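You operate a simulated robot arm through the tools that you are given. There is no shell and no other tool.

Carry out the task below with a simulated robot arm. There is one attempt and no reset: what you move stays moved.

Task
Put things in order on the open top of the forming bed. At the end: the silver spacer is on the white name plate (marked "GUARD"); the red lock pin stands where the brown abrasive pad stood; the brown abrasive pad is on the grey gland plate (marked "2 HOLES"); the brown felt dauber stands where the silver spacer stood; whatever was shut is shut again. Leave all else as you found it, and nothing knocked over.

The check looks at the end state, three seconds after you hand in, the way a careful person would. Anything else that was tipped, shoved, dropped, spilled or broken makes it a failure.

Robot
A 7-joint arm with a two-finger gripper, fixed in place. Base frame: the origin is at the foot of the arm, x ahead of it, y to its left, z up; the work surface is at about z = 0. Units: m, rad, N and s.
With the tool pointing down near the work surface it reaches from about 0.16 to 0.38 m from the base axis. Its first joint turns from -1.257 to 1.257 rad. Payload 0.6 kg.
The tool frame sits at the grasp point between the pads (the TCP): z along the fingers, y along the line on which they close. The tips reach 0.022 m beyond it. Largest opening 0.092 m; the body of the gripper starts 0.065 m behind the TCP.
Orientation is told as [roll, pitch, yaw] about the base's x, y, z axes, in that order, counted from this pose: with the fingers straight down and closing along the base's y, the tool's x points along the base's -x, its y along +y and its z along -z.

Tools
- The arm moves only by the tool play_rows. Its argument "series" is a list of rows, each a list of 7 numbers: the shift along the tool's x, y, z in units of 500 mm (1.0 is 500 mm), then the turn, a rotation vector about the tool's x, y, z in units of 60 degrees (1.0 is 60 degrees), then the closure, from 0 (fully open) to 1 (shut). In form: [[dx, dy, dz, wx, wy, wz, fingers], ...]. A call has 1 to 20 rows; each row is the pose to reach, as a shift and turn from the pose commanded when the call began, along the tool's axes at that moment. A call with a number of a shift or a turn outside -1 to 1 is refused whole. A row lasts 0.2 s, in which the tool goes at most 0.05 m and 0.15 rad; a call with a longer step from one row to the next is refused whole, and so is a gripper value outside its range. A pose out of reach is approached as far as the arm can. The call stops where the force on the tool passes 40 N (or 10 N more than at its start, if that is more) or the arm is blocked; 0.2 s more then pass. The fingers move at their own pace and stop on an object; they squeeze with about 22 N. The grip force told is the motor's: it shows also when the fingers shut on nothing. Time passes only in rows, and 0.2 s behind the last, so rows that repeat a pose let the fingers close. It gives the time, the measured TCP pose, the force on the tool (base axes), the opening and the grip force at its end, in the units of the frame above (readings bear some noise), with the torque about the TCP (base axes, N m) and any sound that the robot's microphone picked up.
- Cameras (640 x 400 px; columns grow to the right, rows downward): "scene" is fixed at [0.0587, -0.2894, 0.3872]; the picture's right is [0.67, -0.74, 0.00], its down [-0.54, -0.50, -0.68] and it looks along [0.50, 0.46, -0.74] (base axes); focal length 214 px, centre (320, 200). "wrist" rides on the gripper at [0.071, 0.019, -0.102] in the tool frame; the picture's right is [-0.26, 0.97, 0.00], its down [-0.75, -0.20, -0.62] and it looks along [-0.60, -0.16, 0.78] (tool axes); focal length 280 px, centre (320, 200). There is no depth. A picture from a camera that has moved, and an enlarged one, comes with that camera's place and axes in the base frame and with its lens.
- grab_frame(camera): a new picture of that camera. The clock stands still meanwhile.
- close_up(camera, box): a new picture of the part [left, top, right, bottom] of that camera's present view, enlarged. The clock stands still meanwhile.
- hand_in(): hands the job in; it is judged then, once.

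Places have to be worked out from the pictures, the camera data and where the tool is seen. Open the gripper and draw the arm clear of the work before you hand the job in, unless the task says otherwise.

The tools are called after "Call:" as a command line: name --pt "numbers of a row" for each row, then --argument value for the rest, lists and objects as JSON in quotes. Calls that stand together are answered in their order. play_rows: Moves the arm, as the interface text tells. Its arguments: {"type":"object","properties":{"series":{"type":"array"}},"required":["series"]} The other tools are called the same way: grab_frame (camera) takes a picture; close_up (camera, box) takes an enlarged picture of a part of a camera's view; hand_in () hands the job in.

At the start:

```text
clock: 0.0
ee_pos: [0.2283, 0.0986, 0.2573]
ee_rot: [0.0, 0.001, 0.001]
contact_force: [-0.7, -0.2, -0.6]
moment: [-0.02, 0.02, 0.03]
grip_width: 0.092
grasp_force: 0.1
```

scene: 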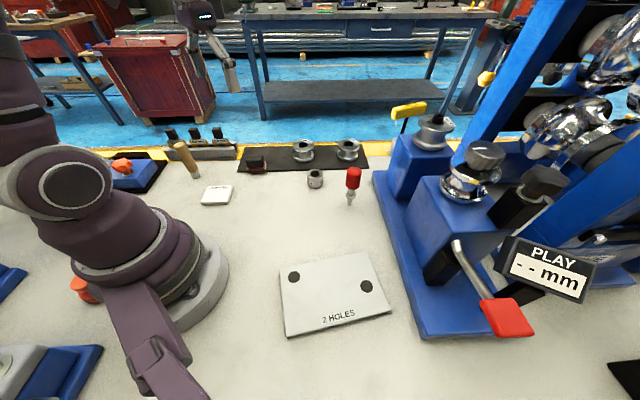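
wrist: 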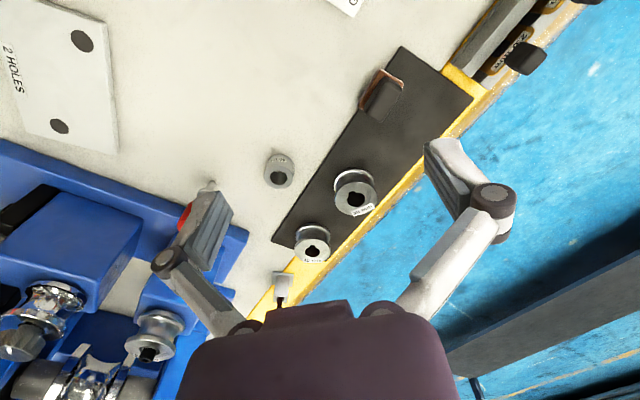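

I'll begin by looking closely at both views to identify the objects.

Call:
close_up --camera "scene" --box '[100, 110, 260, 210]'

Call:
close_up --camera "scene" --box '[230, 120, 390, 220]'

Call:
close_up --camera "scene" --box '[250, 230, 410, 350]'

Call:
close_up --camera "wrist" --box '[140, 40, 460, 280]'

```text
4.00 times, centred on (180, 160) of scene
camera zoom: at [0.0587, -0.2894, 0.3872], right [0.67, -0.74, 0.0], down [-0.54, -0.5, -0.68], along [0.5, 0.46, -0.74], focal length 858 px, centre (880, 360)
```

zoom: 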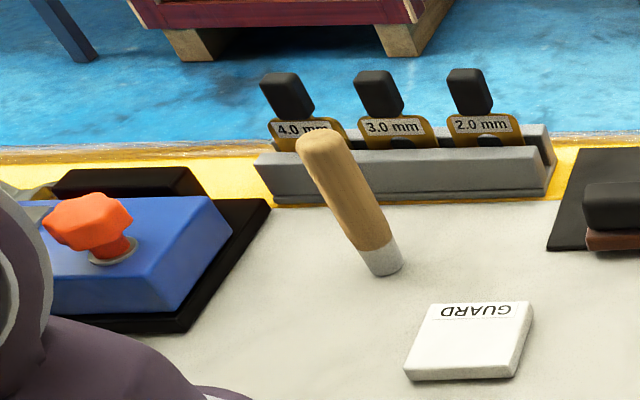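

```text
4.00 times, centred on (310, 170) of scene
camera zoom: at [0.0587, -0.2894, 0.3872], right [0.67, -0.74, 0.0], down [-0.54, -0.5, -0.68], along [0.5, 0.46, -0.74], focal length 858 px, centre (360, 320)
```

zoom: 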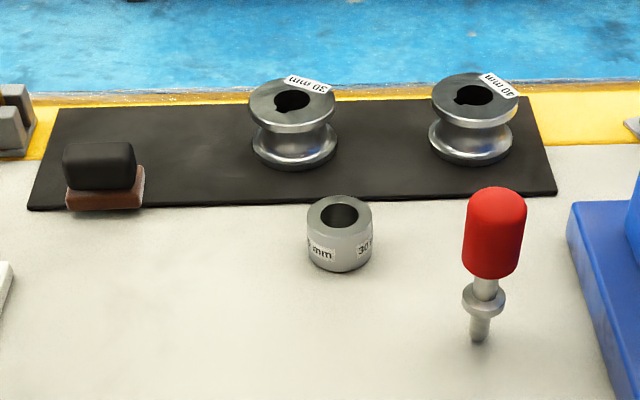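

```text
3.33 times, centred on (330, 290) of scene
camera zoom: at [0.0587, -0.2894, 0.3872], right [0.67, -0.74, 0.0], down [-0.54, -0.5, -0.68], along [0.5, 0.46, -0.74], focal length 715 px, centre (287, -100)
```

zoom: 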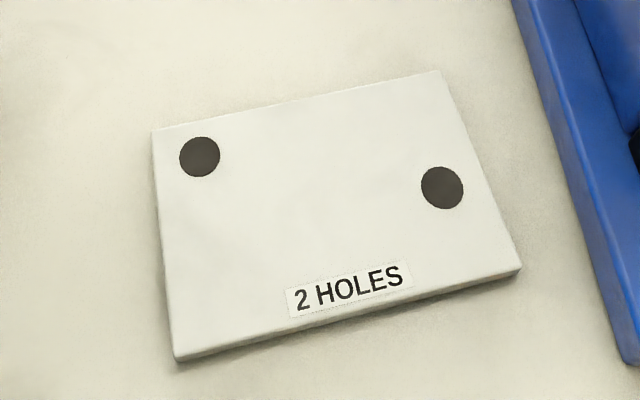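

```text
1.67 times, centred on (300, 160) of wrist
camera zoom: at [0.1562, 0.1182, 0.3588], right [0.26, 0.97, 0.0], down [0.75, -0.2, 0.62], along [0.6, -0.16, -0.78], focal length 467 px, centre (353, 267)
```

zoom: 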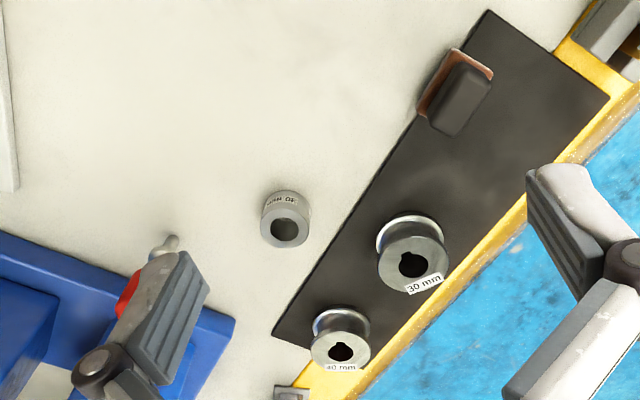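

The newest pictures place the main objects roughly as follows:

| Object | x, y (m) | Notes |
|---|---|---|
| Spacer | 0.357, 0.002 | about 0.033 tall |
| GUARD plate | 0.162, 0.146 | |
| Dauber | 0.160, 0.262 | about 0.096 tall |
| Pad | 0.289, 0.164 | |
| Pin | 0.359, -0.113 | about 0.105 tall |
| Gland plate | 0.175, -0.21 | |

I move above the spacer at z = 0.16 to refine its place with the wrist camera.

Call:
play_rows --pt "-0.043 -0.032 0.032 0 0 0 0" --pt "-0.086 -0.064 0.065 0 0 0 0" --pt "-0.129 -0.097 0.097 0 0 0 0" --pt "-0.172 -0.129 0.13 0 0 0 0" --pt "-0.215 -0.161 0.162 0 0 0 0" --pt "-0.2574 -0.1932 0.1946 0 0 0 0" --pt "-0.2574 -0.1932 0.1946 0 0 0 0"

Call:
grab_frame --camera "wrist"

Call:
grab_frame --camera "scene"

```text
clock: 1.6
ee_pos: [0.3552, 0.0019, 0.159]
ee_rot: [0.001, -0.001, 0.0]
contact_force: [0.3, -0.8, -0.6]
moment: [-0.03, 0.01, 0.0]
grip_width: 0.0921
grasp_force: 0.2
```

```text
taken
camera wrist: at [0.2842, 0.0209, 0.2605], right [0.26, 0.96, 0.0], down [0.75, -0.2, 0.62], along [0.6, -0.16, -0.78], focal length 280 px, centre (320, 200)
```

wrist: 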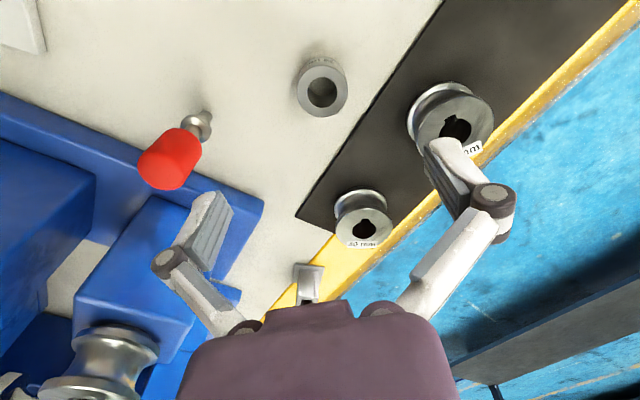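

```text
taken
```

scene: 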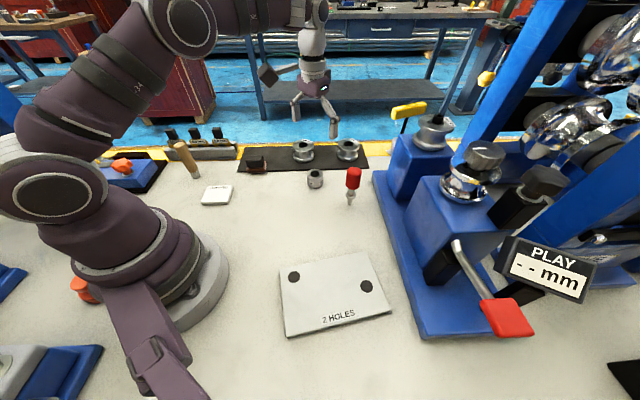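

The wrist view shows the spacer just below the TCP, near (0.355, 0.0035). I zoom in to refine this.

Call:
close_up --camera "wrist" --box '[240, 40, 400, 140]'

Call:
close_up --camera "wrist" --box '[120, 90, 280, 210]'

```text
4.00 times, centred on (320, 90) of wrist
camera zoom: at [0.2842, 0.0209, 0.2605], right [0.26, 0.96, 0.0], down [0.75, -0.2, 0.62], along [0.6, -0.16, -0.78], focal length 1122 px, centre (320, 640)
```

zoom: 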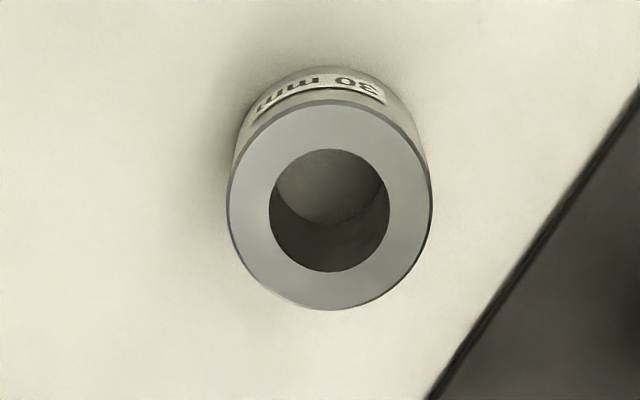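

```text
3.33 times, centred on (200, 150) of wrist
camera zoom: at [0.2842, 0.0209, 0.2605], right [0.26, 0.96, 0.0], down [0.75, -0.2, 0.62], along [0.6, -0.16, -0.78], focal length 935 px, centre (720, 367)
```

zoom: 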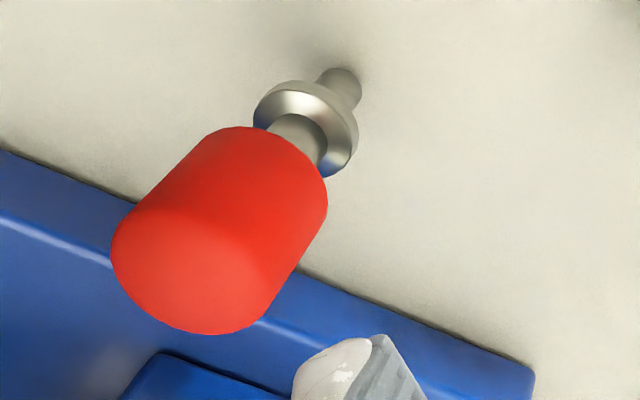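

The spacer is about 0.040 wide and 0.030 tall, centred near (0.354, 0.0045). I descend to TCP z of about 0.026, which keeps the tips 4 mm above the surface, and close.

Call:
play_rows --pt "0.001 0.003 0.06 0 0 0 0" --pt "0.002 0.005 0.12 0 0 0 0" --pt "0.002 0.005 0.18 0 0 0 0" --pt "0.002 0.005 0.22 0 0 0 0" --pt "0.002 0.005 0.25 0 0 0 0" --pt "0.002 0.005 0.265 0 0 0 0" --pt "0.002 0.005 0.265 0 0 0 0"

Call:
grab_frame --camera "wrist"

Call:
close_up --camera "scene" --box '[230, 100, 390, 220]'

```text
clock: 3.2
ee_pos: [0.3567, 0.0044, 0.0271]
ee_rot: [-0.001, -0.001, 0.001]
contact_force: [0.6, 1.0, -0.5]
moment: [0.0, 0.01, 0.0]
grip_width: 0.0918
grasp_force: 0.1
```

```text
taken
camera wrist: at [0.2841, 0.0238, 0.1285], right [0.26, 0.97, 0.0], down [0.75, -0.2, 0.63], along [0.6, -0.16, -0.78], focal length 280 px, centre (320, 200)
```

wrist: 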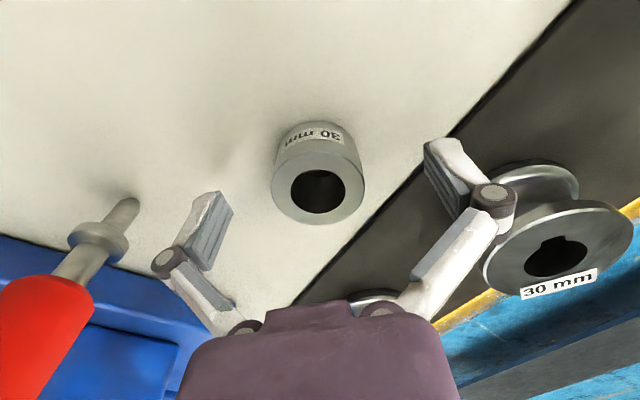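

```text
3.33 times, centred on (310, 160) of scene
camera zoom: at [0.0587, -0.2894, 0.3872], right [0.67, -0.74, 0.0], down [-0.54, -0.5, -0.68], along [0.5, 0.46, -0.74], focal length 715 px, centre (353, 333)
```

zoom: 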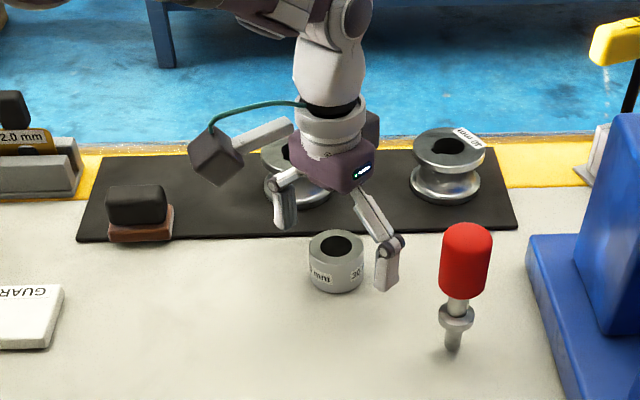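

The spacer sits between the fingers, with its top centre at about (0.3547, 0.0038), so I close on it. Then I check the grip before lifting.

Call:
play_rows --pt "0 0 0 0 0 0 1" --pt "0 0 0 0 0 0 1" --pt "0 0 0 0 0 0 1" --pt "0 0 0 0 0 0 1" --pt "0 0 0 0 0 0 1"

```text
clock: 4.4
ee_pos: [0.3548, 0.005, 0.0274]
ee_rot: [-0.001, 0.0, 0.0]
contact_force: [-0.5, -3.2, 8.4]
moment: [-0.07, 0.03, 0.01]
grip_width: 0.0409
grasp_force: 22.7
```

The spacer is gripped at a width of 0.041. I lift it to z of about 0.15 and carry it over the GUARD plate.

Call:
play_rows --pt "0 0 -0.04 0 0 0 1" --pt "0 0 -0.1 0 0 0 1" --pt "0 0 -0.17 0 0 0 1" --pt "0 0 -0.24 0 0 0 1" --pt "0.055 0.04 -0.24 0 0 0 1" --pt "0.11 0.081 -0.24 0 0 0 1" --pt "0.165 0.121 -0.24 0 0 0 1" --pt "0.22 0.162 -0.24 0 0 0 1" --pt "0.276 0.202 -0.24 0 0 0 1" --pt "0.331 0.243 -0.24 0 0 0 1" --pt "0.386 0.283 -0.24 0 0 0 1" --pt "0.386 0.283 -0.24 0 0 0 1"

Call:
grab_frame --camera "wrist"

Call:
grab_frame --camera "scene"

```text
clock: 7.0
ee_pos: [0.1609, 0.1474, 0.1448]
ee_rot: [0.001, 0.001, 0.001]
contact_force: [-0.6, -0.8, -2.1]
moment: [0.0, 0.0, 0.01]
grip_width: 0.041
grasp_force: 22.1
```

```text
taken
camera wrist: at [0.0899, 0.1664, 0.2466], right [0.26, 0.96, 0.0], down [0.75, -0.2, 0.63], along [0.6, -0.16, -0.78], focal length 280 px, centre (320, 200)
```

wrist: 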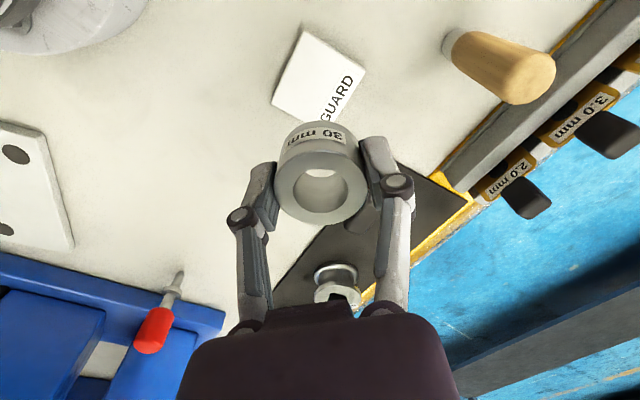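

```text
taken
```

scene: 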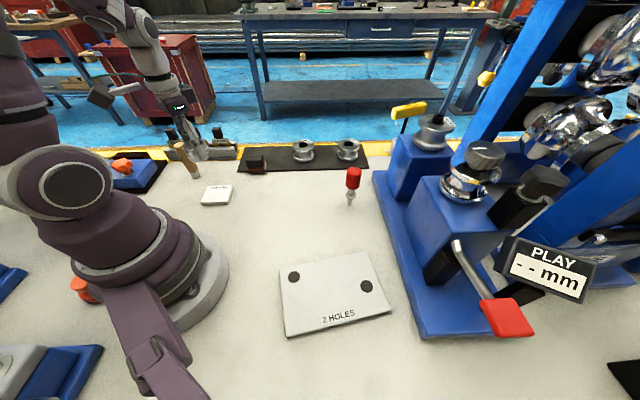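

The plate is visible just ahead of the held spacer, with its centre near (0.157, 0.146). I zoom in to refine it.

Call:
close_up --camera "wrist" --box '[240, 10, 400, 130]'

Call:
close_up --camera "scene" --box '[160, 130, 260, 210]'

Call:
close_up --camera "wrist" --box '[420, 0, 600, 120]'

```text
3.33 times, centred on (320, 70) of wrist
camera zoom: at [0.0899, 0.1664, 0.2466], right [0.26, 0.96, 0.0], down [0.75, -0.2, 0.63], along [0.6, -0.16, -0.78], focal length 935 px, centre (320, 633)
```

zoom: 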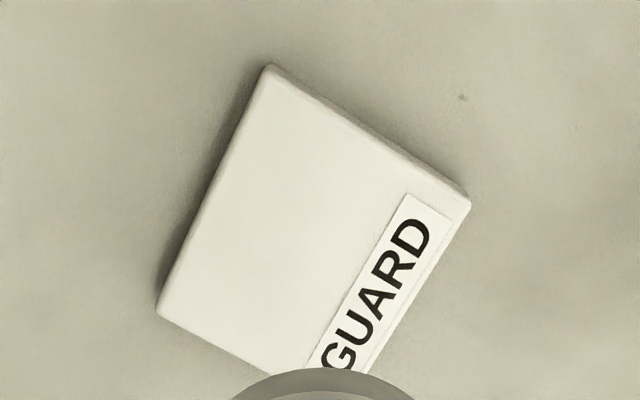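

```text
5.00 times, centred on (210, 170) of scene
camera zoom: at [0.0587, -0.2894, 0.3872], right [0.67, -0.74, 0.0], down [-0.54, -0.5, -0.68], along [0.5, 0.46, -0.74], focal length 1072 px, centre (870, 350)
```

zoom: 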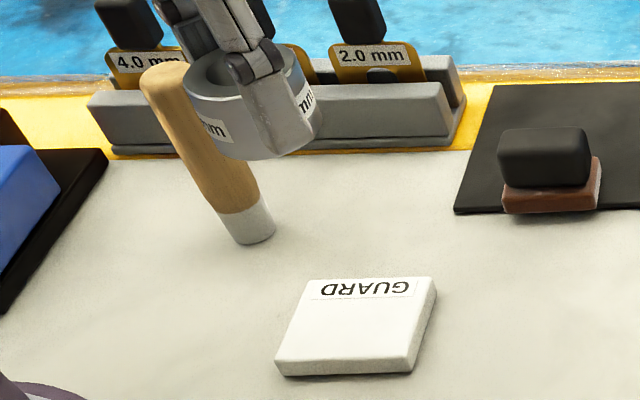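

```text
3.33 times, centred on (510, 60) of wrist
camera zoom: at [0.0899, 0.1664, 0.2466], right [0.26, 0.96, 0.0], down [0.75, -0.2, 0.63], along [0.6, -0.16, -0.78], focal length 935 px, centre (-313, 667)
```

zoom: 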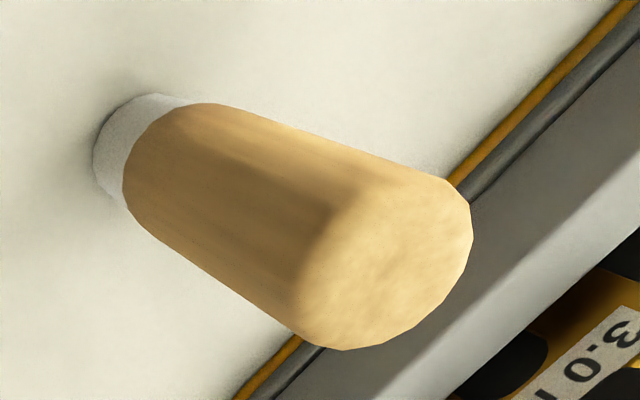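

The plate centre is about (0.159, 0.145) and its top is about z = 0.010. I descend to just above it and check before setting the spacer down.

Call:
play_rows --pt "0.002 -0.004 0.05 0 0 0 1" --pt "0.002 -0.004 0.1 0 0 0 1" --pt "0.002 -0.004 0.15 0 0 0 1" --pt "0.002 -0.004 0.18 0 0 0 1" --pt "0.002 -0.004 0.192 0 0 0 1" --pt "0.002 -0.004 0.192 0 0 0 1"

Call:
close_up --camera "scene" --box '[160, 130, 260, 210]'

Call:
grab_frame --camera "wrist"

```text
clock: 8.4
ee_pos: [0.1615, 0.1449, 0.0516]
ee_rot: [0.0, 0.001, 0.001]
contact_force: [-0.3, -0.3, -2.1]
moment: [0.0, -0.01, -0.02]
grip_width: 0.0411
grasp_force: 21.7
```

```text
5.00 times, centred on (210, 170) of scene
camera zoom: at [0.0587, -0.2894, 0.3872], right [0.67, -0.74, 0.0], down [-0.54, -0.5, -0.68], along [0.5, 0.46, -0.74], focal length 1072 px, centre (870, 350)
```

zoom: 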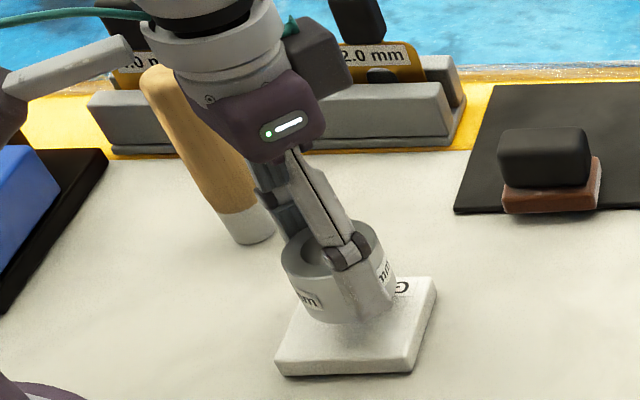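

```text
taken
camera wrist: at [0.0894, 0.1641, 0.1534], right [0.26, 0.97, 0.0], down [0.75, -0.2, 0.63], along [0.6, -0.16, -0.78], focal length 280 px, centre (320, 200)
```

wrist: 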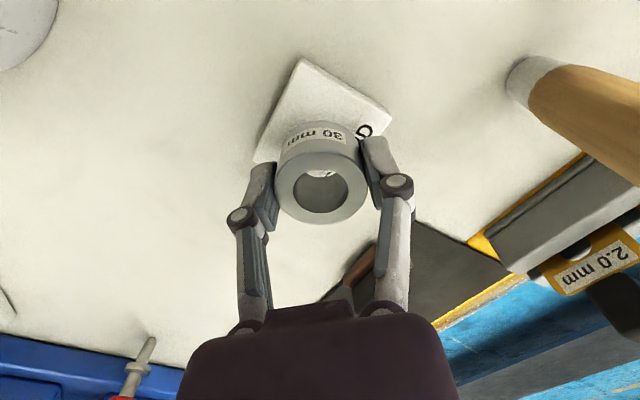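

The spacer is aligned over the plate. I lower it slowly by about 14 mm, watching for contact force.

Call:
play_rows --pt "0 0 0.008 0 0 0 1" --pt "0 0 0.015 0 0 0 1" --pt "0 0 0.02 0 0 0 1" --pt "0 0 0.024 0 0 0 1" --pt "0 0 0.027 0 0 0 1" --pt "0 0 0.027 0 0 0 1"

Call:
close_up --camera "scene" --box '[180, 150, 260, 210]'

```text
clock: 9.8
ee_pos: [0.162, 0.1451, 0.0377]
ee_rot: [0.001, 0.0, 0.0]
contact_force: [-1.9, -0.2, 13.9]
moment: [-0.04, 0.01, 0.01]
grip_width: 0.041
grasp_force: 22.3
```

```text
6.67 times, centred on (220, 180) of scene
camera zoom: at [0.0586, -0.2894, 0.3872], right [0.67, -0.74, 0.0], down [-0.54, -0.5, -0.68], along [0.5, 0.46, -0.74], focal length 1430 px, centre (987, 333)
```

zoom: 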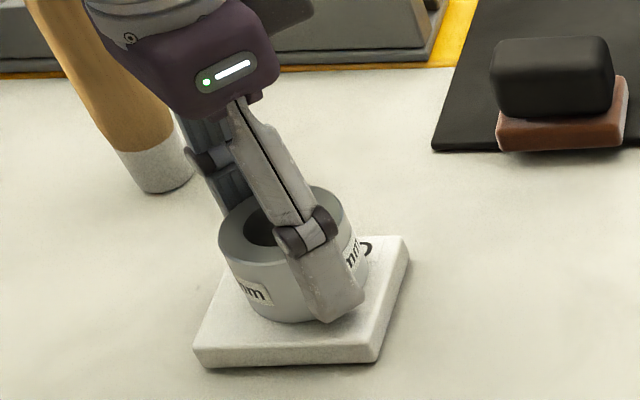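

The spacer is on the plate, with about 14 N of contact. I open the gripper and rise straight up.

Call:
play_rows --pt "0 0 -0.001 0 0 0 0.8" --pt "0 0 -0.001 0 0 0 0.3" --pt "0 0 -0.001 0 0 0 0" --pt "0 0 -0.001 0 0 0 0" --pt "0 0 -0.001 0 0 0 0" --pt "0 0 -0.04 0 0 0 0" --pt "0 0 -0.1 0 0 0 0" --pt "0 0 -0.18 0 0 0 0" --pt "0 0 -0.26 0 0 0 0" --pt "0 0 -0.3 0 0 0 0" --pt "0 0 -0.3 0 0 0 0"

Call:
grab_frame --camera "wrist"

Call:
grab_frame --camera "scene"

```text
clock: 12.2
ee_pos: [0.1603, 0.1441, 0.1881]
ee_rot: [0.0, -0.001, 0.0]
contact_force: [0.2, 0.9, -0.3]
moment: [0.0, 0.01, -0.01]
grip_width: 0.0922
grasp_force: 0.1
```

```text
taken
camera wrist: at [0.0886, 0.1633, 0.2895], right [0.26, 0.97, 0.0], down [0.75, -0.2, 0.62], along [0.6, -0.16, -0.78], focal length 280 px, centre (320, 200)
```

wrist: 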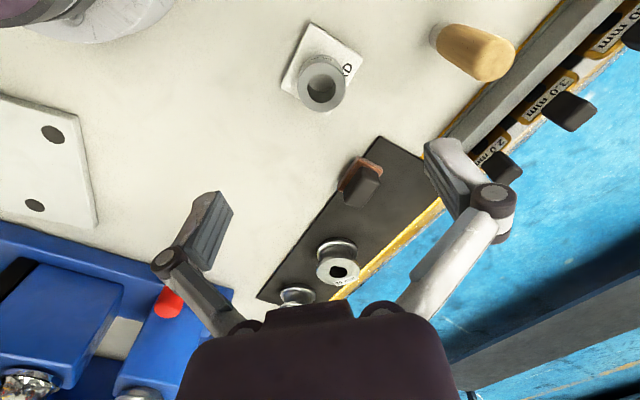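

```text
taken
```

scene: 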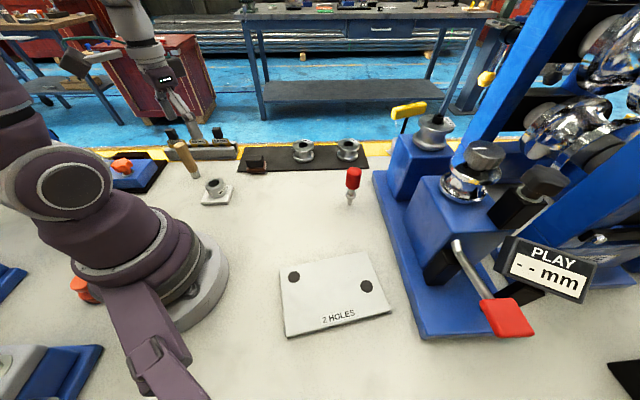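

The spacer stands on the GUARD plate. Now the dauber: I zoom in on it from both cameras.

Call:
close_up --camera "wrist" --box '[400, 0, 560, 100]'

Call:
close_up --camera "scene" --box '[150, 130, 246, 210]'

Call:
close_up --camera "wrist" --box '[250, 10, 410, 130]'

```text
4.00 times, centred on (480, 50) of wrist
camera zoom: at [0.0886, 0.1633, 0.2895], right [0.26, 0.97, 0.0], down [0.75, -0.2, 0.62], along [0.6, -0.16, -0.78], focal length 1122 px, centre (-320, 800)
```

zoom: 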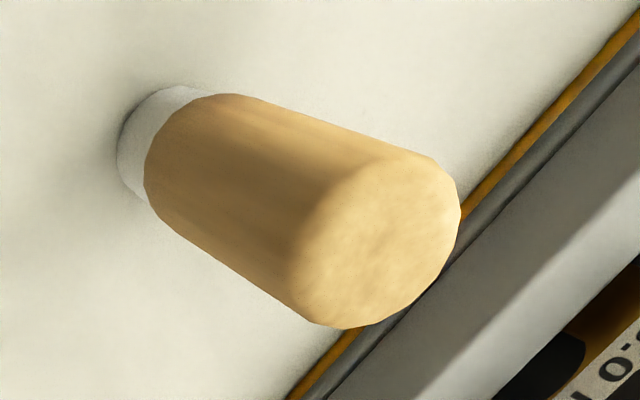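

```text
5.00 times, centred on (198, 170) of scene
camera zoom: at [0.0587, -0.2894, 0.3872], right [0.67, -0.74, 0.0], down [-0.54, -0.5, -0.68], along [0.5, 0.46, -0.74], focal length 1072 px, centre (930, 350)
```

zoom: 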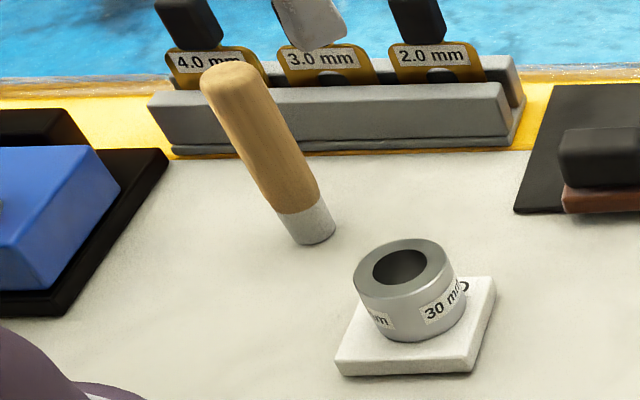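

```text
3.33 times, centred on (330, 70) of wrist
camera zoom: at [0.0886, 0.1633, 0.2895], right [0.26, 0.97, 0.0], down [0.75, -0.2, 0.62], along [0.6, -0.16, -0.78], focal length 935 px, centre (287, 633)
```

zoom: 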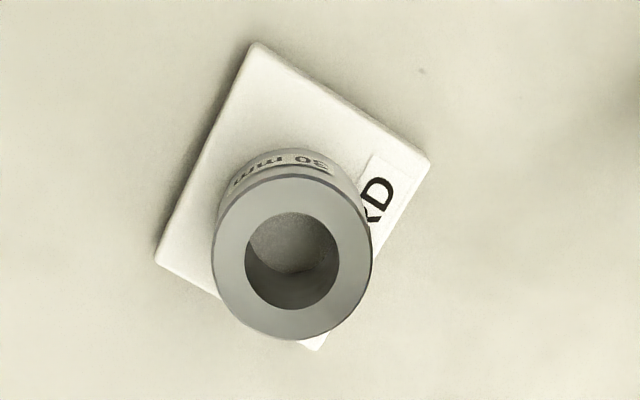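

The spacer rests within the plate, about 4 mm off centre. The dauber is at about (0.158, 0.2595), roughly 25 mm across and 95 mm tall, so I move above it and look.

Call:
play_rows --pt "0.001 0.06 0 0 0 0 0" --pt "0.002 0.12 0 0 0 0 0" --pt "0.003 0.18 0 0 0 0 0" --pt "0.004 0.23 0 0 0 0 0" --pt "0.004 0.23 0 0 0 0 0" --pt "0.004 0.23 0 0 0 0 0"

Call:
grab_frame --camera "wrist"

Call:
grab_frame --camera "scene"

```text
clock: 13.6
ee_pos: [0.1593, 0.2605, 0.1881]
ee_rot: [0.0, 0.001, 0.0]
contact_force: [0.2, -0.2, -0.5]
moment: [-0.06, -0.02, 0.02]
grip_width: 0.0917
grasp_force: 0.0
```

```text
taken
camera wrist: at [0.0873, 0.2787, 0.2898], right [0.26, 0.97, 0.0], down [0.75, -0.2, 0.62], along [0.6, -0.16, -0.78], focal length 280 px, centre (320, 200)
```

wrist: 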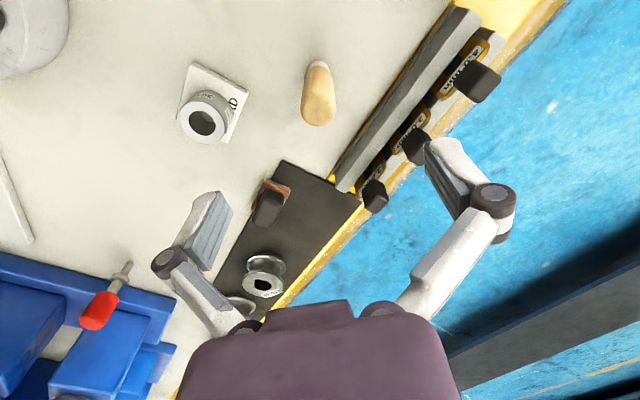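

```text
taken
```

scene: 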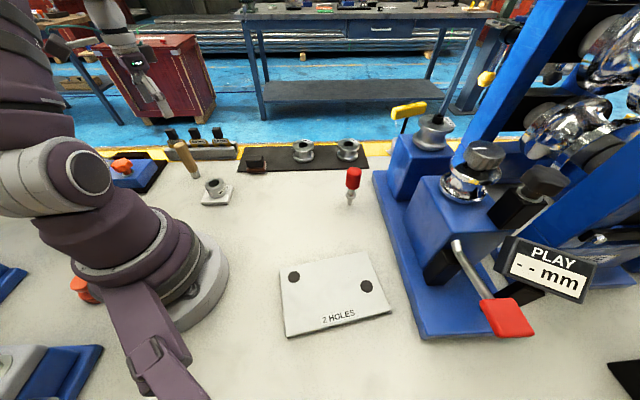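

The dauber is nearly below the TCP. I zoom in for the exact offset.

Call:
close_up --camera "wrist" --box '[270, 50, 370, 130]'

```text
5.00 times, centred on (320, 90) of wrist
camera zoom: at [0.0873, 0.2787, 0.2898], right [0.26, 0.97, 0.0], down [0.75, -0.2, 0.62], along [0.6, -0.16, -0.78], focal length 1402 px, centre (320, 750)
```

zoom: 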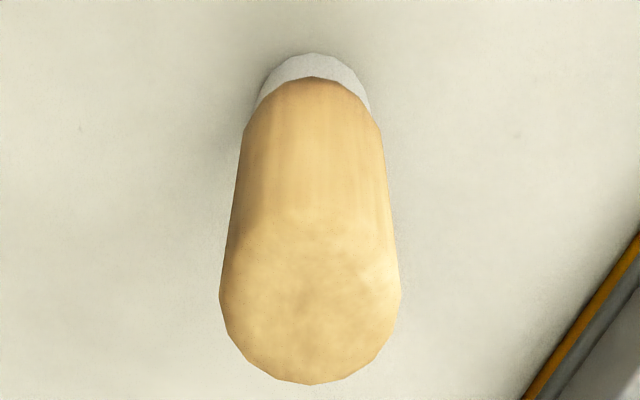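

The dauber axis is about (0.1575, 0.2585), roughly 1 mm from the TCP in x and y. I correct that, descend to z of about 0.046, and part-close to check centring before gripping.

Call:
play_rows --pt "0.002 -0.002 0.05 0 0 0 0" --pt "0.002 -0.002 0.11 0 0 0 0" --pt "0.002 -0.002 0.17 0 0 0 0" --pt "0.002 -0.002 0.22 0 0 0 0" --pt "0.002 -0.002 0.26 0 0 0 0" --pt "0.002 -0.002 0.284 0 0 0 0" --pt "0.002 -0.002 0.284 0 0 0 0.3" --pt "0.002 -0.002 0.284 0 0 0 0.5" --pt "0.002 -0.002 0.284 0 0 0 0.55" --pt "0.002 -0.002 0.284 0 0 0 0.55"

Call:
grab_frame --camera "wrist"

Call:
close_up --camera "scene" --box '[150, 110, 246, 190]'

```text
clock: 15.8
ee_pos: [0.1578, 0.258, 0.0473]
ee_rot: [0.0, -0.001, 0.0]
contact_force: [0.1, -0.2, -1.5]
moment: [-0.01, -0.02, 0.01]
grip_width: 0.0411
grasp_force: 0.1
```

```text
taken
camera wrist: at [0.0865, 0.2774, 0.1478], right [0.26, 0.97, 0.0], down [0.75, -0.2, 0.62], along [0.6, -0.16, -0.78], focal length 280 px, centre (320, 200)
```

wrist: 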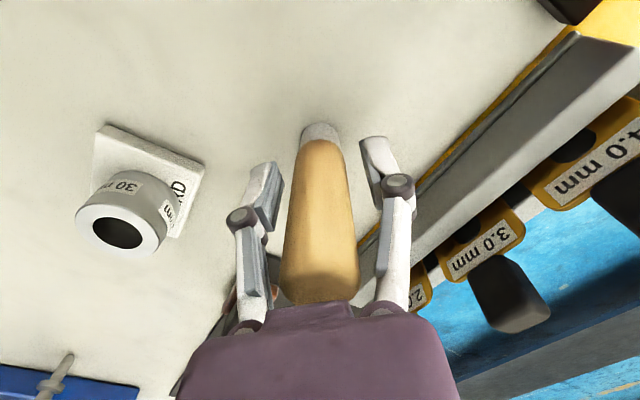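

```text
5.00 times, centred on (198, 150) of scene
camera zoom: at [0.0587, -0.2894, 0.3872], right [0.67, -0.74, 0.0], down [-0.54, -0.5, -0.68], along [0.5, 0.46, -0.74], focal length 1072 px, centre (930, 450)
```

zoom: 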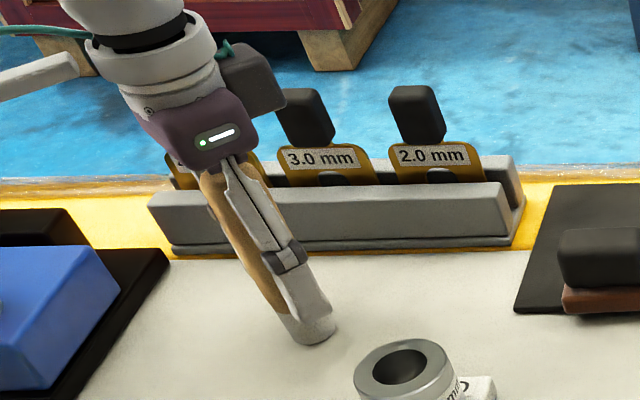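

The dauber is between the fingers. I zoom in to measure the gap on each side.

Call:
close_up --camera "wrist" --box '[220, 110, 420, 260]'

```text
2.67 times, centred on (320, 185) of wrist
camera zoom: at [0.0865, 0.2774, 0.1478], right [0.26, 0.97, 0.0], down [0.75, -0.2, 0.62], along [0.6, -0.16, -0.78], focal length 748 px, centre (320, 240)
```

zoom: 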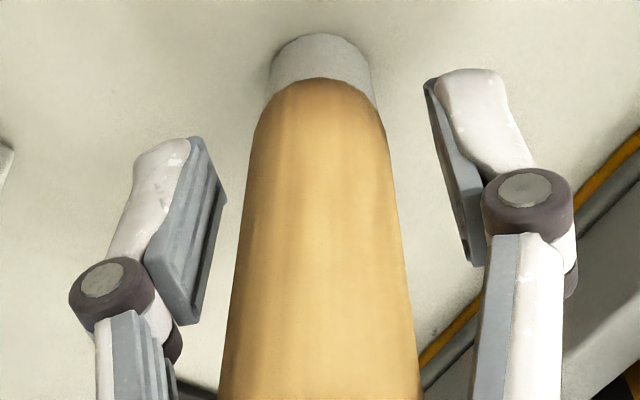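

The dauber's axis lines up with the TCP to within a millimetre, so I close the grip.

Call:
play_rows --pt "0 0 0 0 0 0 0.62" --pt "0 0 0 0 0 0 0.7" --pt "0 0 0 0 0 0 0.78" --pt "0 0 0 0 0 0 1" --pt "0 0 0 0 0 0 1" --pt "0 0 0 0 0 0 1"

Call:
close_up --camera "scene" --box '[150, 110, 246, 190]'

Call:
close_up --camera "wrist" --box '[220, 110, 420, 260]'

```text
clock: 17.2
ee_pos: [0.1577, 0.2578, 0.0456]
ee_rot: [0.0, 0.001, 0.0]
contact_force: [0.1, -0.1, 2.9]
moment: [0.0, -0.01, 0.0]
grip_width: 0.0246
grasp_force: 21.8
```

```text
5.00 times, centred on (198, 150) of scene
camera zoom: at [0.0587, -0.2894, 0.3872], right [0.67, -0.74, 0.0], down [-0.54, -0.5, -0.68], along [0.5, 0.46, -0.74], focal length 1072 px, centre (930, 450)
```

zoom: 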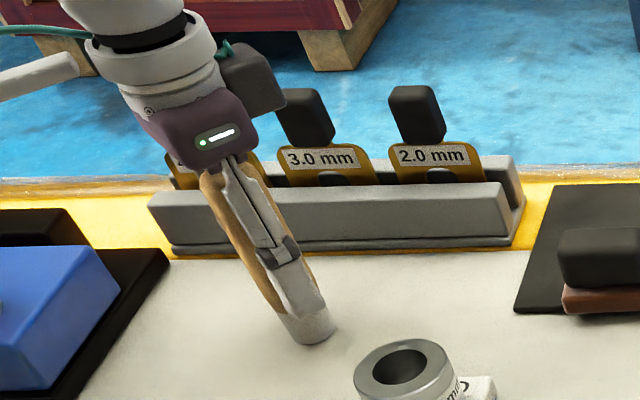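

```text
2.67 times, centred on (320, 185) of wrist
camera zoom: at [0.0865, 0.2774, 0.1478], right [0.26, 0.97, 0.0], down [0.75, -0.2, 0.62], along [0.6, -0.16, -0.78], focal length 748 px, centre (320, 240)
```

zoom: 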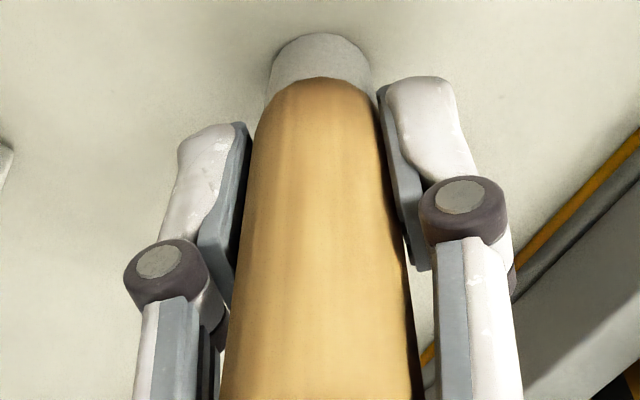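

The dauber is held at a width of 0.0246. I lift it and carry it over the spot where the spacer stood, at about (0.3545, 0.0045), at a safe height.

Call:
play_rows --pt "0 0 -0.03 0 0 0 1" --pt "0 0 -0.09 0 0 0 1" --pt "0 0 -0.17 0 0 0 1" --pt "0 0 -0.25 0 0 0 1" --pt "-0.044 -0.056 -0.25 0 0 0 1" --pt "-0.087 -0.113 -0.25 0 0 0 1" --pt "-0.131 -0.169 -0.25 0 0 0 1" --pt "-0.175 -0.225 -0.25 0 0 0 1" --pt "-0.218 -0.282 -0.25 0 0 0 1" --pt "-0.262 -0.338 -0.25 0 0 0 1" --pt "-0.306 -0.394 -0.25 0 0 0 1" --pt "-0.349 -0.451 -0.25 0 0 0 1" --pt "-0.393 -0.507 -0.25 0 0 0 1" --pt "-0.393 -0.507 -0.25 0 0 0 1" --pt "-0.393 -0.507 -0.25 0 0 0 1"

Call:
grab_frame --camera "wrist"

Call:
grab_frame --camera "scene"

```text
clock: 20.4
ee_pos: [0.3553, 0.0043, 0.1724]
ee_rot: [-0.001, -0.001, 0.001]
contact_force: [0.3, -0.1, -0.7]
moment: [-0.02, -0.03, 0.02]
grip_width: 0.0245
grasp_force: 21.8
```

```text
taken
camera wrist: at [0.2832, 0.0233, 0.273], right [0.26, 0.97, 0.0], down [0.75, -0.2, 0.62], along [0.6, -0.16, -0.78], focal length 280 px, centre (320, 200)
```

wrist: 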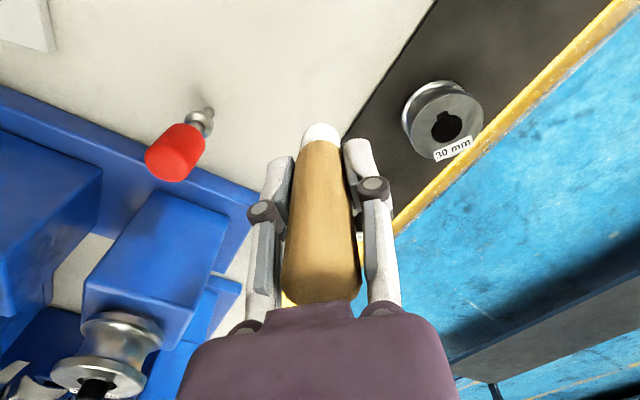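

```text
taken
```

scene: 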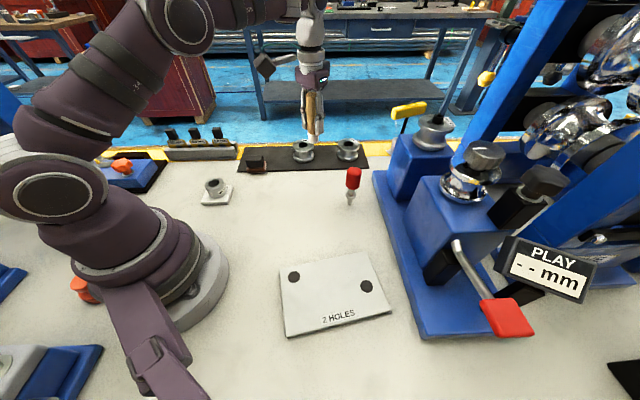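

The dauber hangs over the spot, with the TCP at (0.3545, 0.0043). I lower to just above the surface, then down slowly to contact.

Call:
play_rows --pt "0 0 0.05 0 0 0 1" --pt "0 0 0.11 0 0 0 1" --pt "0 0 0.17 0 0 0 1" --pt "0 0 0.21 0 0 0 1" --pt "0 0 0.232 0 0 0 1" --pt "0 0 0.24 0 0 0 1" --pt "0 0 0.24 0 0 0 1"

Call:
close_up --camera "scene" --box '[250, 120, 386, 220]'

```text
clock: 22.0
ee_pos: [0.3553, 0.0047, 0.0508]
ee_rot: [0.001, 0.0, 0.0]
contact_force: [-0.5, 0.2, -0.2]
moment: [-0.02, -0.01, 0.01]
grip_width: 0.0242
grasp_force: 22.4
```

```text
4.00 times, centred on (318, 170) of scene
camera zoom: at [0.0587, -0.2894, 0.3872], right [0.67, -0.74, 0.0], down [-0.54, -0.5, -0.68], along [0.5, 0.46, -0.74], focal length 858 px, centre (328, 320)
```

zoom: 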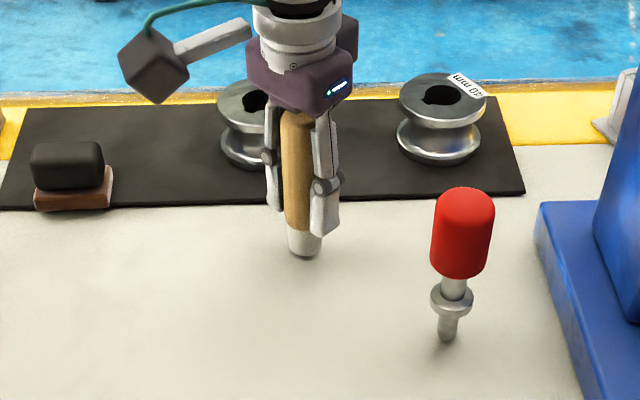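

The tip is a few mm above the surface and within about 2–3 mm of where the spacer's centre was. I nudge it 1 mm and lower to contact.

Call:
play_rows --pt "-0.002 -0.002 0.003 0 0 0 1" --pt "-0.002 -0.002 0.006 0 0 0 1" --pt "-0.002 -0.002 0.009 0 0 0 1" --pt "-0.002 -0.002 0.0105 0 0 0 1" --pt "-0.002 -0.002 0.0105 0 0 0 1"

Call:
close_up --camera "scene" --box '[250, 120, 386, 220]'

```text
clock: 23.2
ee_pos: [0.3557, 0.0043, 0.0459]
ee_rot: [0.0, 0.001, 0.0]
contact_force: [-3.9, 0.2, 10.5]
moment: [-0.01, 0.14, 0.0]
grip_width: 0.0242
grasp_force: 22.5
```

```text
4.00 times, centred on (318, 170) of scene
camera zoom: at [0.0586, -0.2894, 0.3872], right [0.67, -0.74, 0.0], down [-0.54, -0.5, -0.68], along [0.5, 0.46, -0.74], focal length 858 px, centre (328, 320)
```

zoom: 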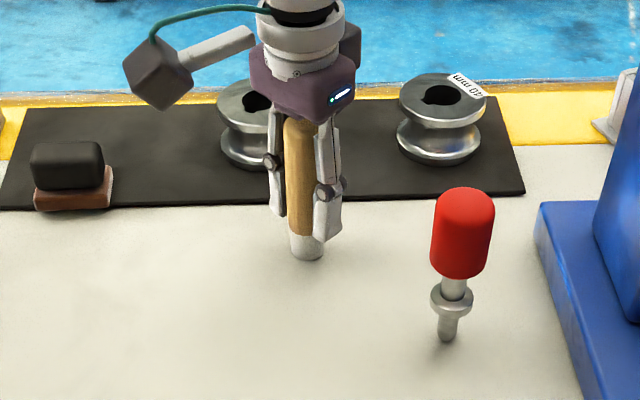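

There is contact at 10 N and the dauber looks upright. I relieve the pressure slightly, open in steps and check it stands before withdrawing.

Call:
play_rows --pt "0 0 -0.001 0 0 0 1" --pt "0 0 -0.001 0 0 0 0.72" --pt "0 0 -0.001 0 0 0 0.68" --pt "0 0 -0.001 0 0 0 0.6" --pt "0 0 -0.001 0 0 0 0.4" --pt "0 0 -0.001 0 0 0 0.2" --pt "0 0 -0.001 0 0 0 0" --pt "0 0 -0.001 0 0 0 0"

Call:
close_up --camera "scene" --box '[250, 120, 386, 220]'

Call:
grab_frame --camera "wrist"

```text
clock: 25.0
ee_pos: [0.3562, 0.0044, 0.0467]
ee_rot: [0.002, 0.0, 0.001]
contact_force: [0.2, -0.3, 0.6]
moment: [0.01, 0.02, 0.03]
grip_width: 0.0918
grasp_force: 0.1
```

```text
4.00 times, centred on (318, 170) of scene
camera zoom: at [0.0587, -0.2894, 0.3872], right [0.67, -0.74, 0.0], down [-0.54, -0.5, -0.68], along [0.5, 0.46, -0.74], focal length 858 px, centre (328, 320)
```

zoom: 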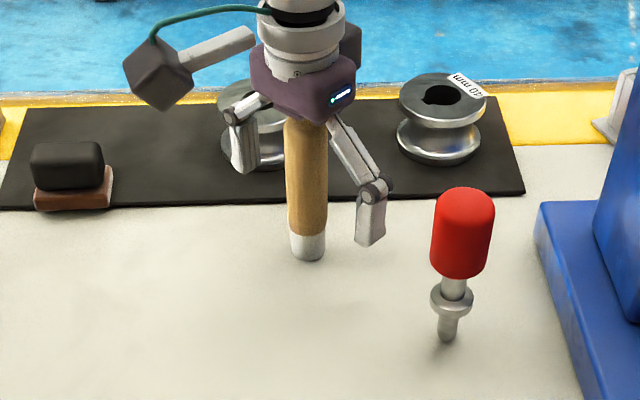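

```text
taken
camera wrist: at [0.2843, 0.0229, 0.1478], right [0.26, 0.97, 0.0], down [0.75, -0.2, 0.62], along [0.6, -0.16, -0.78], focal length 280 px, centre (320, 200)
```

wrist: 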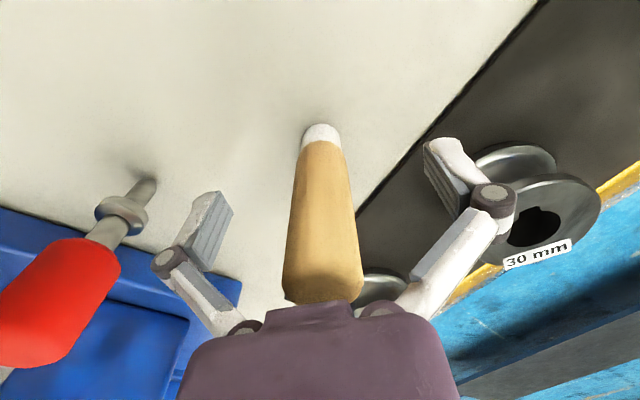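

The dauber stands upright on its new spot. I rise and go above the brown pad near (0.289, 0.164) to look at its shape and orientation.

Call:
play_rows --pt "0 0 -0.04 0 0 0 0" --pt "0 0 -0.11 0 0 0 0" --pt "0 0 -0.19 0 0 0 0" --pt "0 0 -0.27 0 0 0 0" --pt "0.03 0.075 -0.27 0 0 0 0" --pt "0.06 0.15 -0.27 0 0 0 0" --pt "0.09 0.225 -0.27 0 0 0 0" --pt "0.134 0.31 -0.27 0 0 0 0" --pt "0.134 0.319 -0.27 0 0 0 0" --pt "0.134 0.319 -0.27 0 0 0 0"

Call:
grab_frame --camera "wrist"

Call:
close_up --camera "wrist" --box '[260, 50, 380, 140]'

Call:
close_up --camera "scene" --box '[220, 130, 300, 190]'

```text
clock: 27.2
ee_pos: [0.2886, 0.1616, 0.1797]
ee_rot: [-0.001, -0.001, 0.0]
contact_force: [0.1, 0.1, 0.1]
moment: [0.0, -0.01, -0.01]
grip_width: 0.0919
grasp_force: 0.0
```

```text
taken
camera wrist: at [0.2178, 0.1816, 0.2824], right [0.26, 0.96, 0.0], down [0.75, -0.2, 0.62], along [0.6, -0.16, -0.78], focal length 280 px, centre (320, 200)
```

wrist: 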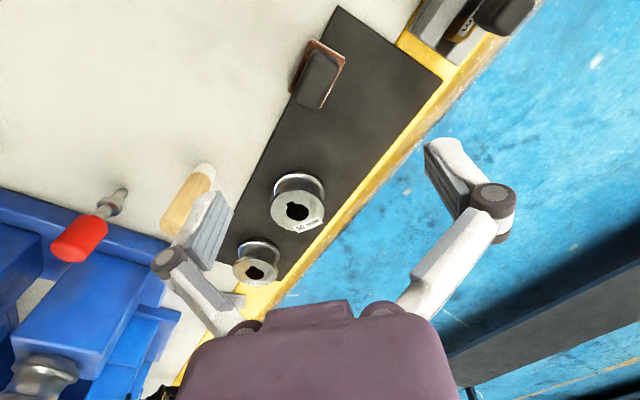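

```text
4.44 times, centred on (320, 95) of wrist
camera zoom: at [0.2178, 0.1816, 0.2824], right [0.26, 0.96, 0.0], down [0.75, -0.2, 0.62], along [0.6, -0.16, -0.78], focal length 1246 px, centre (320, 667)
```

zoom: 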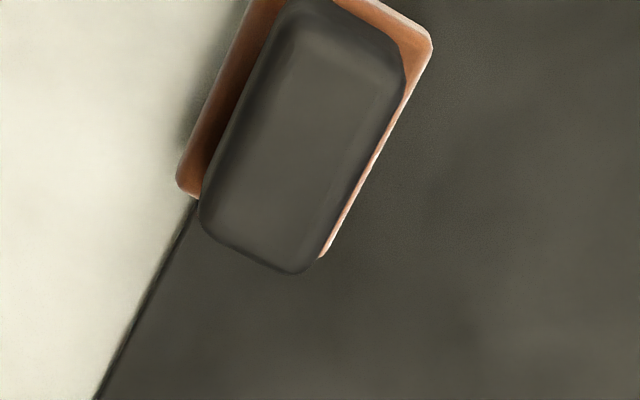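

```text
6.67 times, centred on (260, 160) of scene
camera zoom: at [0.0587, -0.2894, 0.3872], right [0.67, -0.74, 0.0], down [-0.54, -0.5, -0.68], along [0.5, 0.46, -0.74], focal length 1430 px, centre (720, 467)
```

zoom: 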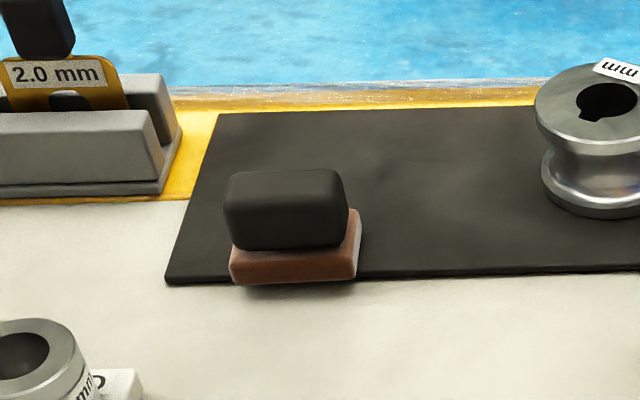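

The pad is a brown base with a black handle block, straddling the mat edge. I crop the wrist view to include all of it.

Call:
close_up --camera "wrist" --box '[264, 24, 376, 118]'

```text
4.26 times, centred on (320, 71) of wrist
camera zoom: at [0.2178, 0.1816, 0.2824], right [0.26, 0.96, 0.0], down [0.75, -0.2, 0.62], along [0.6, -0.16, -0.78], focal length 1193 px, centre (320, 749)
```

zoom: 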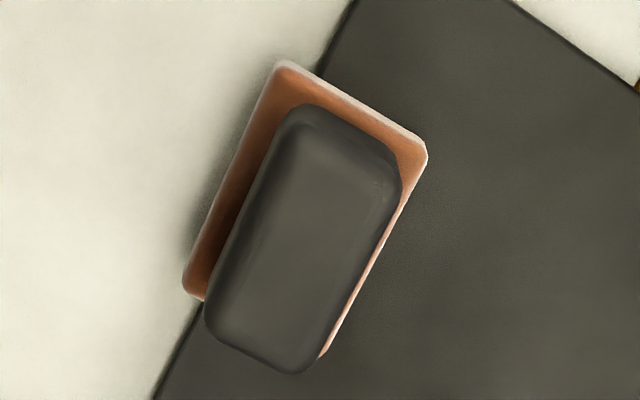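

The pad is centred near (0.284, 0.160), with its long axis at about -42° and its handle top near z = 0.04. I turn the gripper so the fingers close across the narrow side, and recheck.

Call:
play_rows --pt "0.002 -0.001 0 0 0 0.14 0" --pt "0.004 -0.002 0 0 0 0.28 0" --pt "0.006 -0.003 0 0 0 0.42 0" --pt "0.008 -0.004 0 0 0 0.56 0" --pt "0.01 -0.005 0 0 0 0.697 0" --pt "0.01 -0.005 0 0 0 0.697 0" --pt "0.01 -0.005 0 0 0 0.697 0"

Call:
grab_frame --camera "wrist"

Call:
close_up --camera "wrist" --box '[264, 44, 376, 138]'

Call:
grab_frame --camera "scene"

```text
clock: 28.8
ee_pos: [0.2848, 0.1607, 0.1831]
ee_rot: [0.002, 0.0, -0.73]
contact_force: [0.7, 1.3, 0.4]
moment: [-0.01, 0.04, 0.01]
grip_width: 0.0919
grasp_force: 0.1
```

```text
taken
camera wrist: at [0.2434, 0.2221, 0.2835], right [0.84, 0.54, 0.0], down [0.42, -0.66, 0.62], along [0.34, -0.52, -0.78], focal length 280 px, centre (320, 200)
```

wrist: 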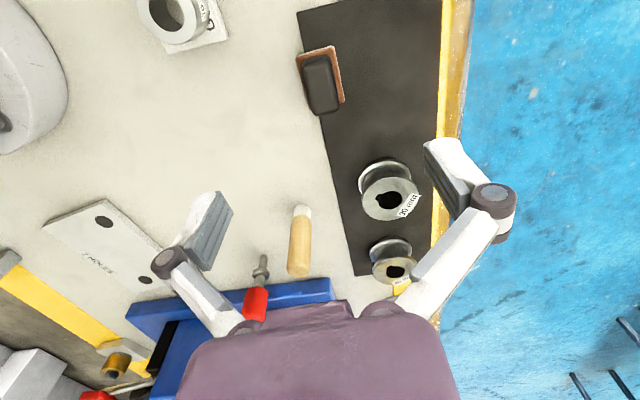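

```text
4.26 times, centred on (320, 91) of wrist
camera zoom: at [0.2434, 0.2221, 0.2835], right [0.84, 0.54, 0.0], down [0.42, -0.66, 0.62], along [0.34, -0.52, -0.78], focal length 1193 px, centre (320, 664)
```

zoom: 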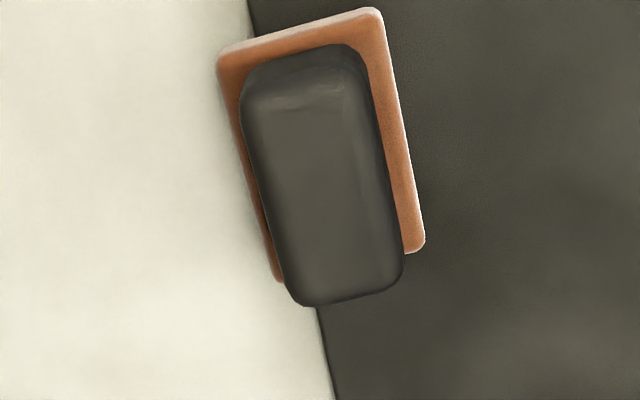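

```text
taken
```

scene: 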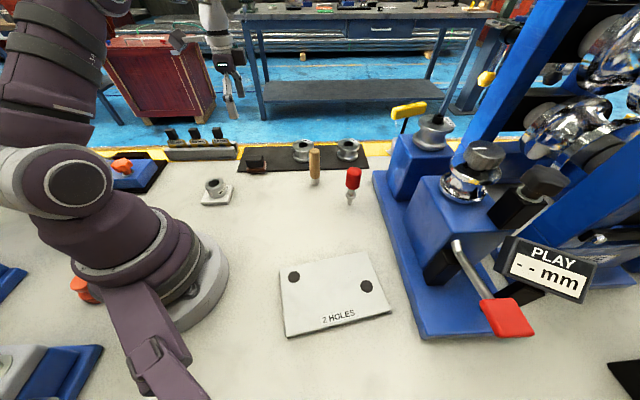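

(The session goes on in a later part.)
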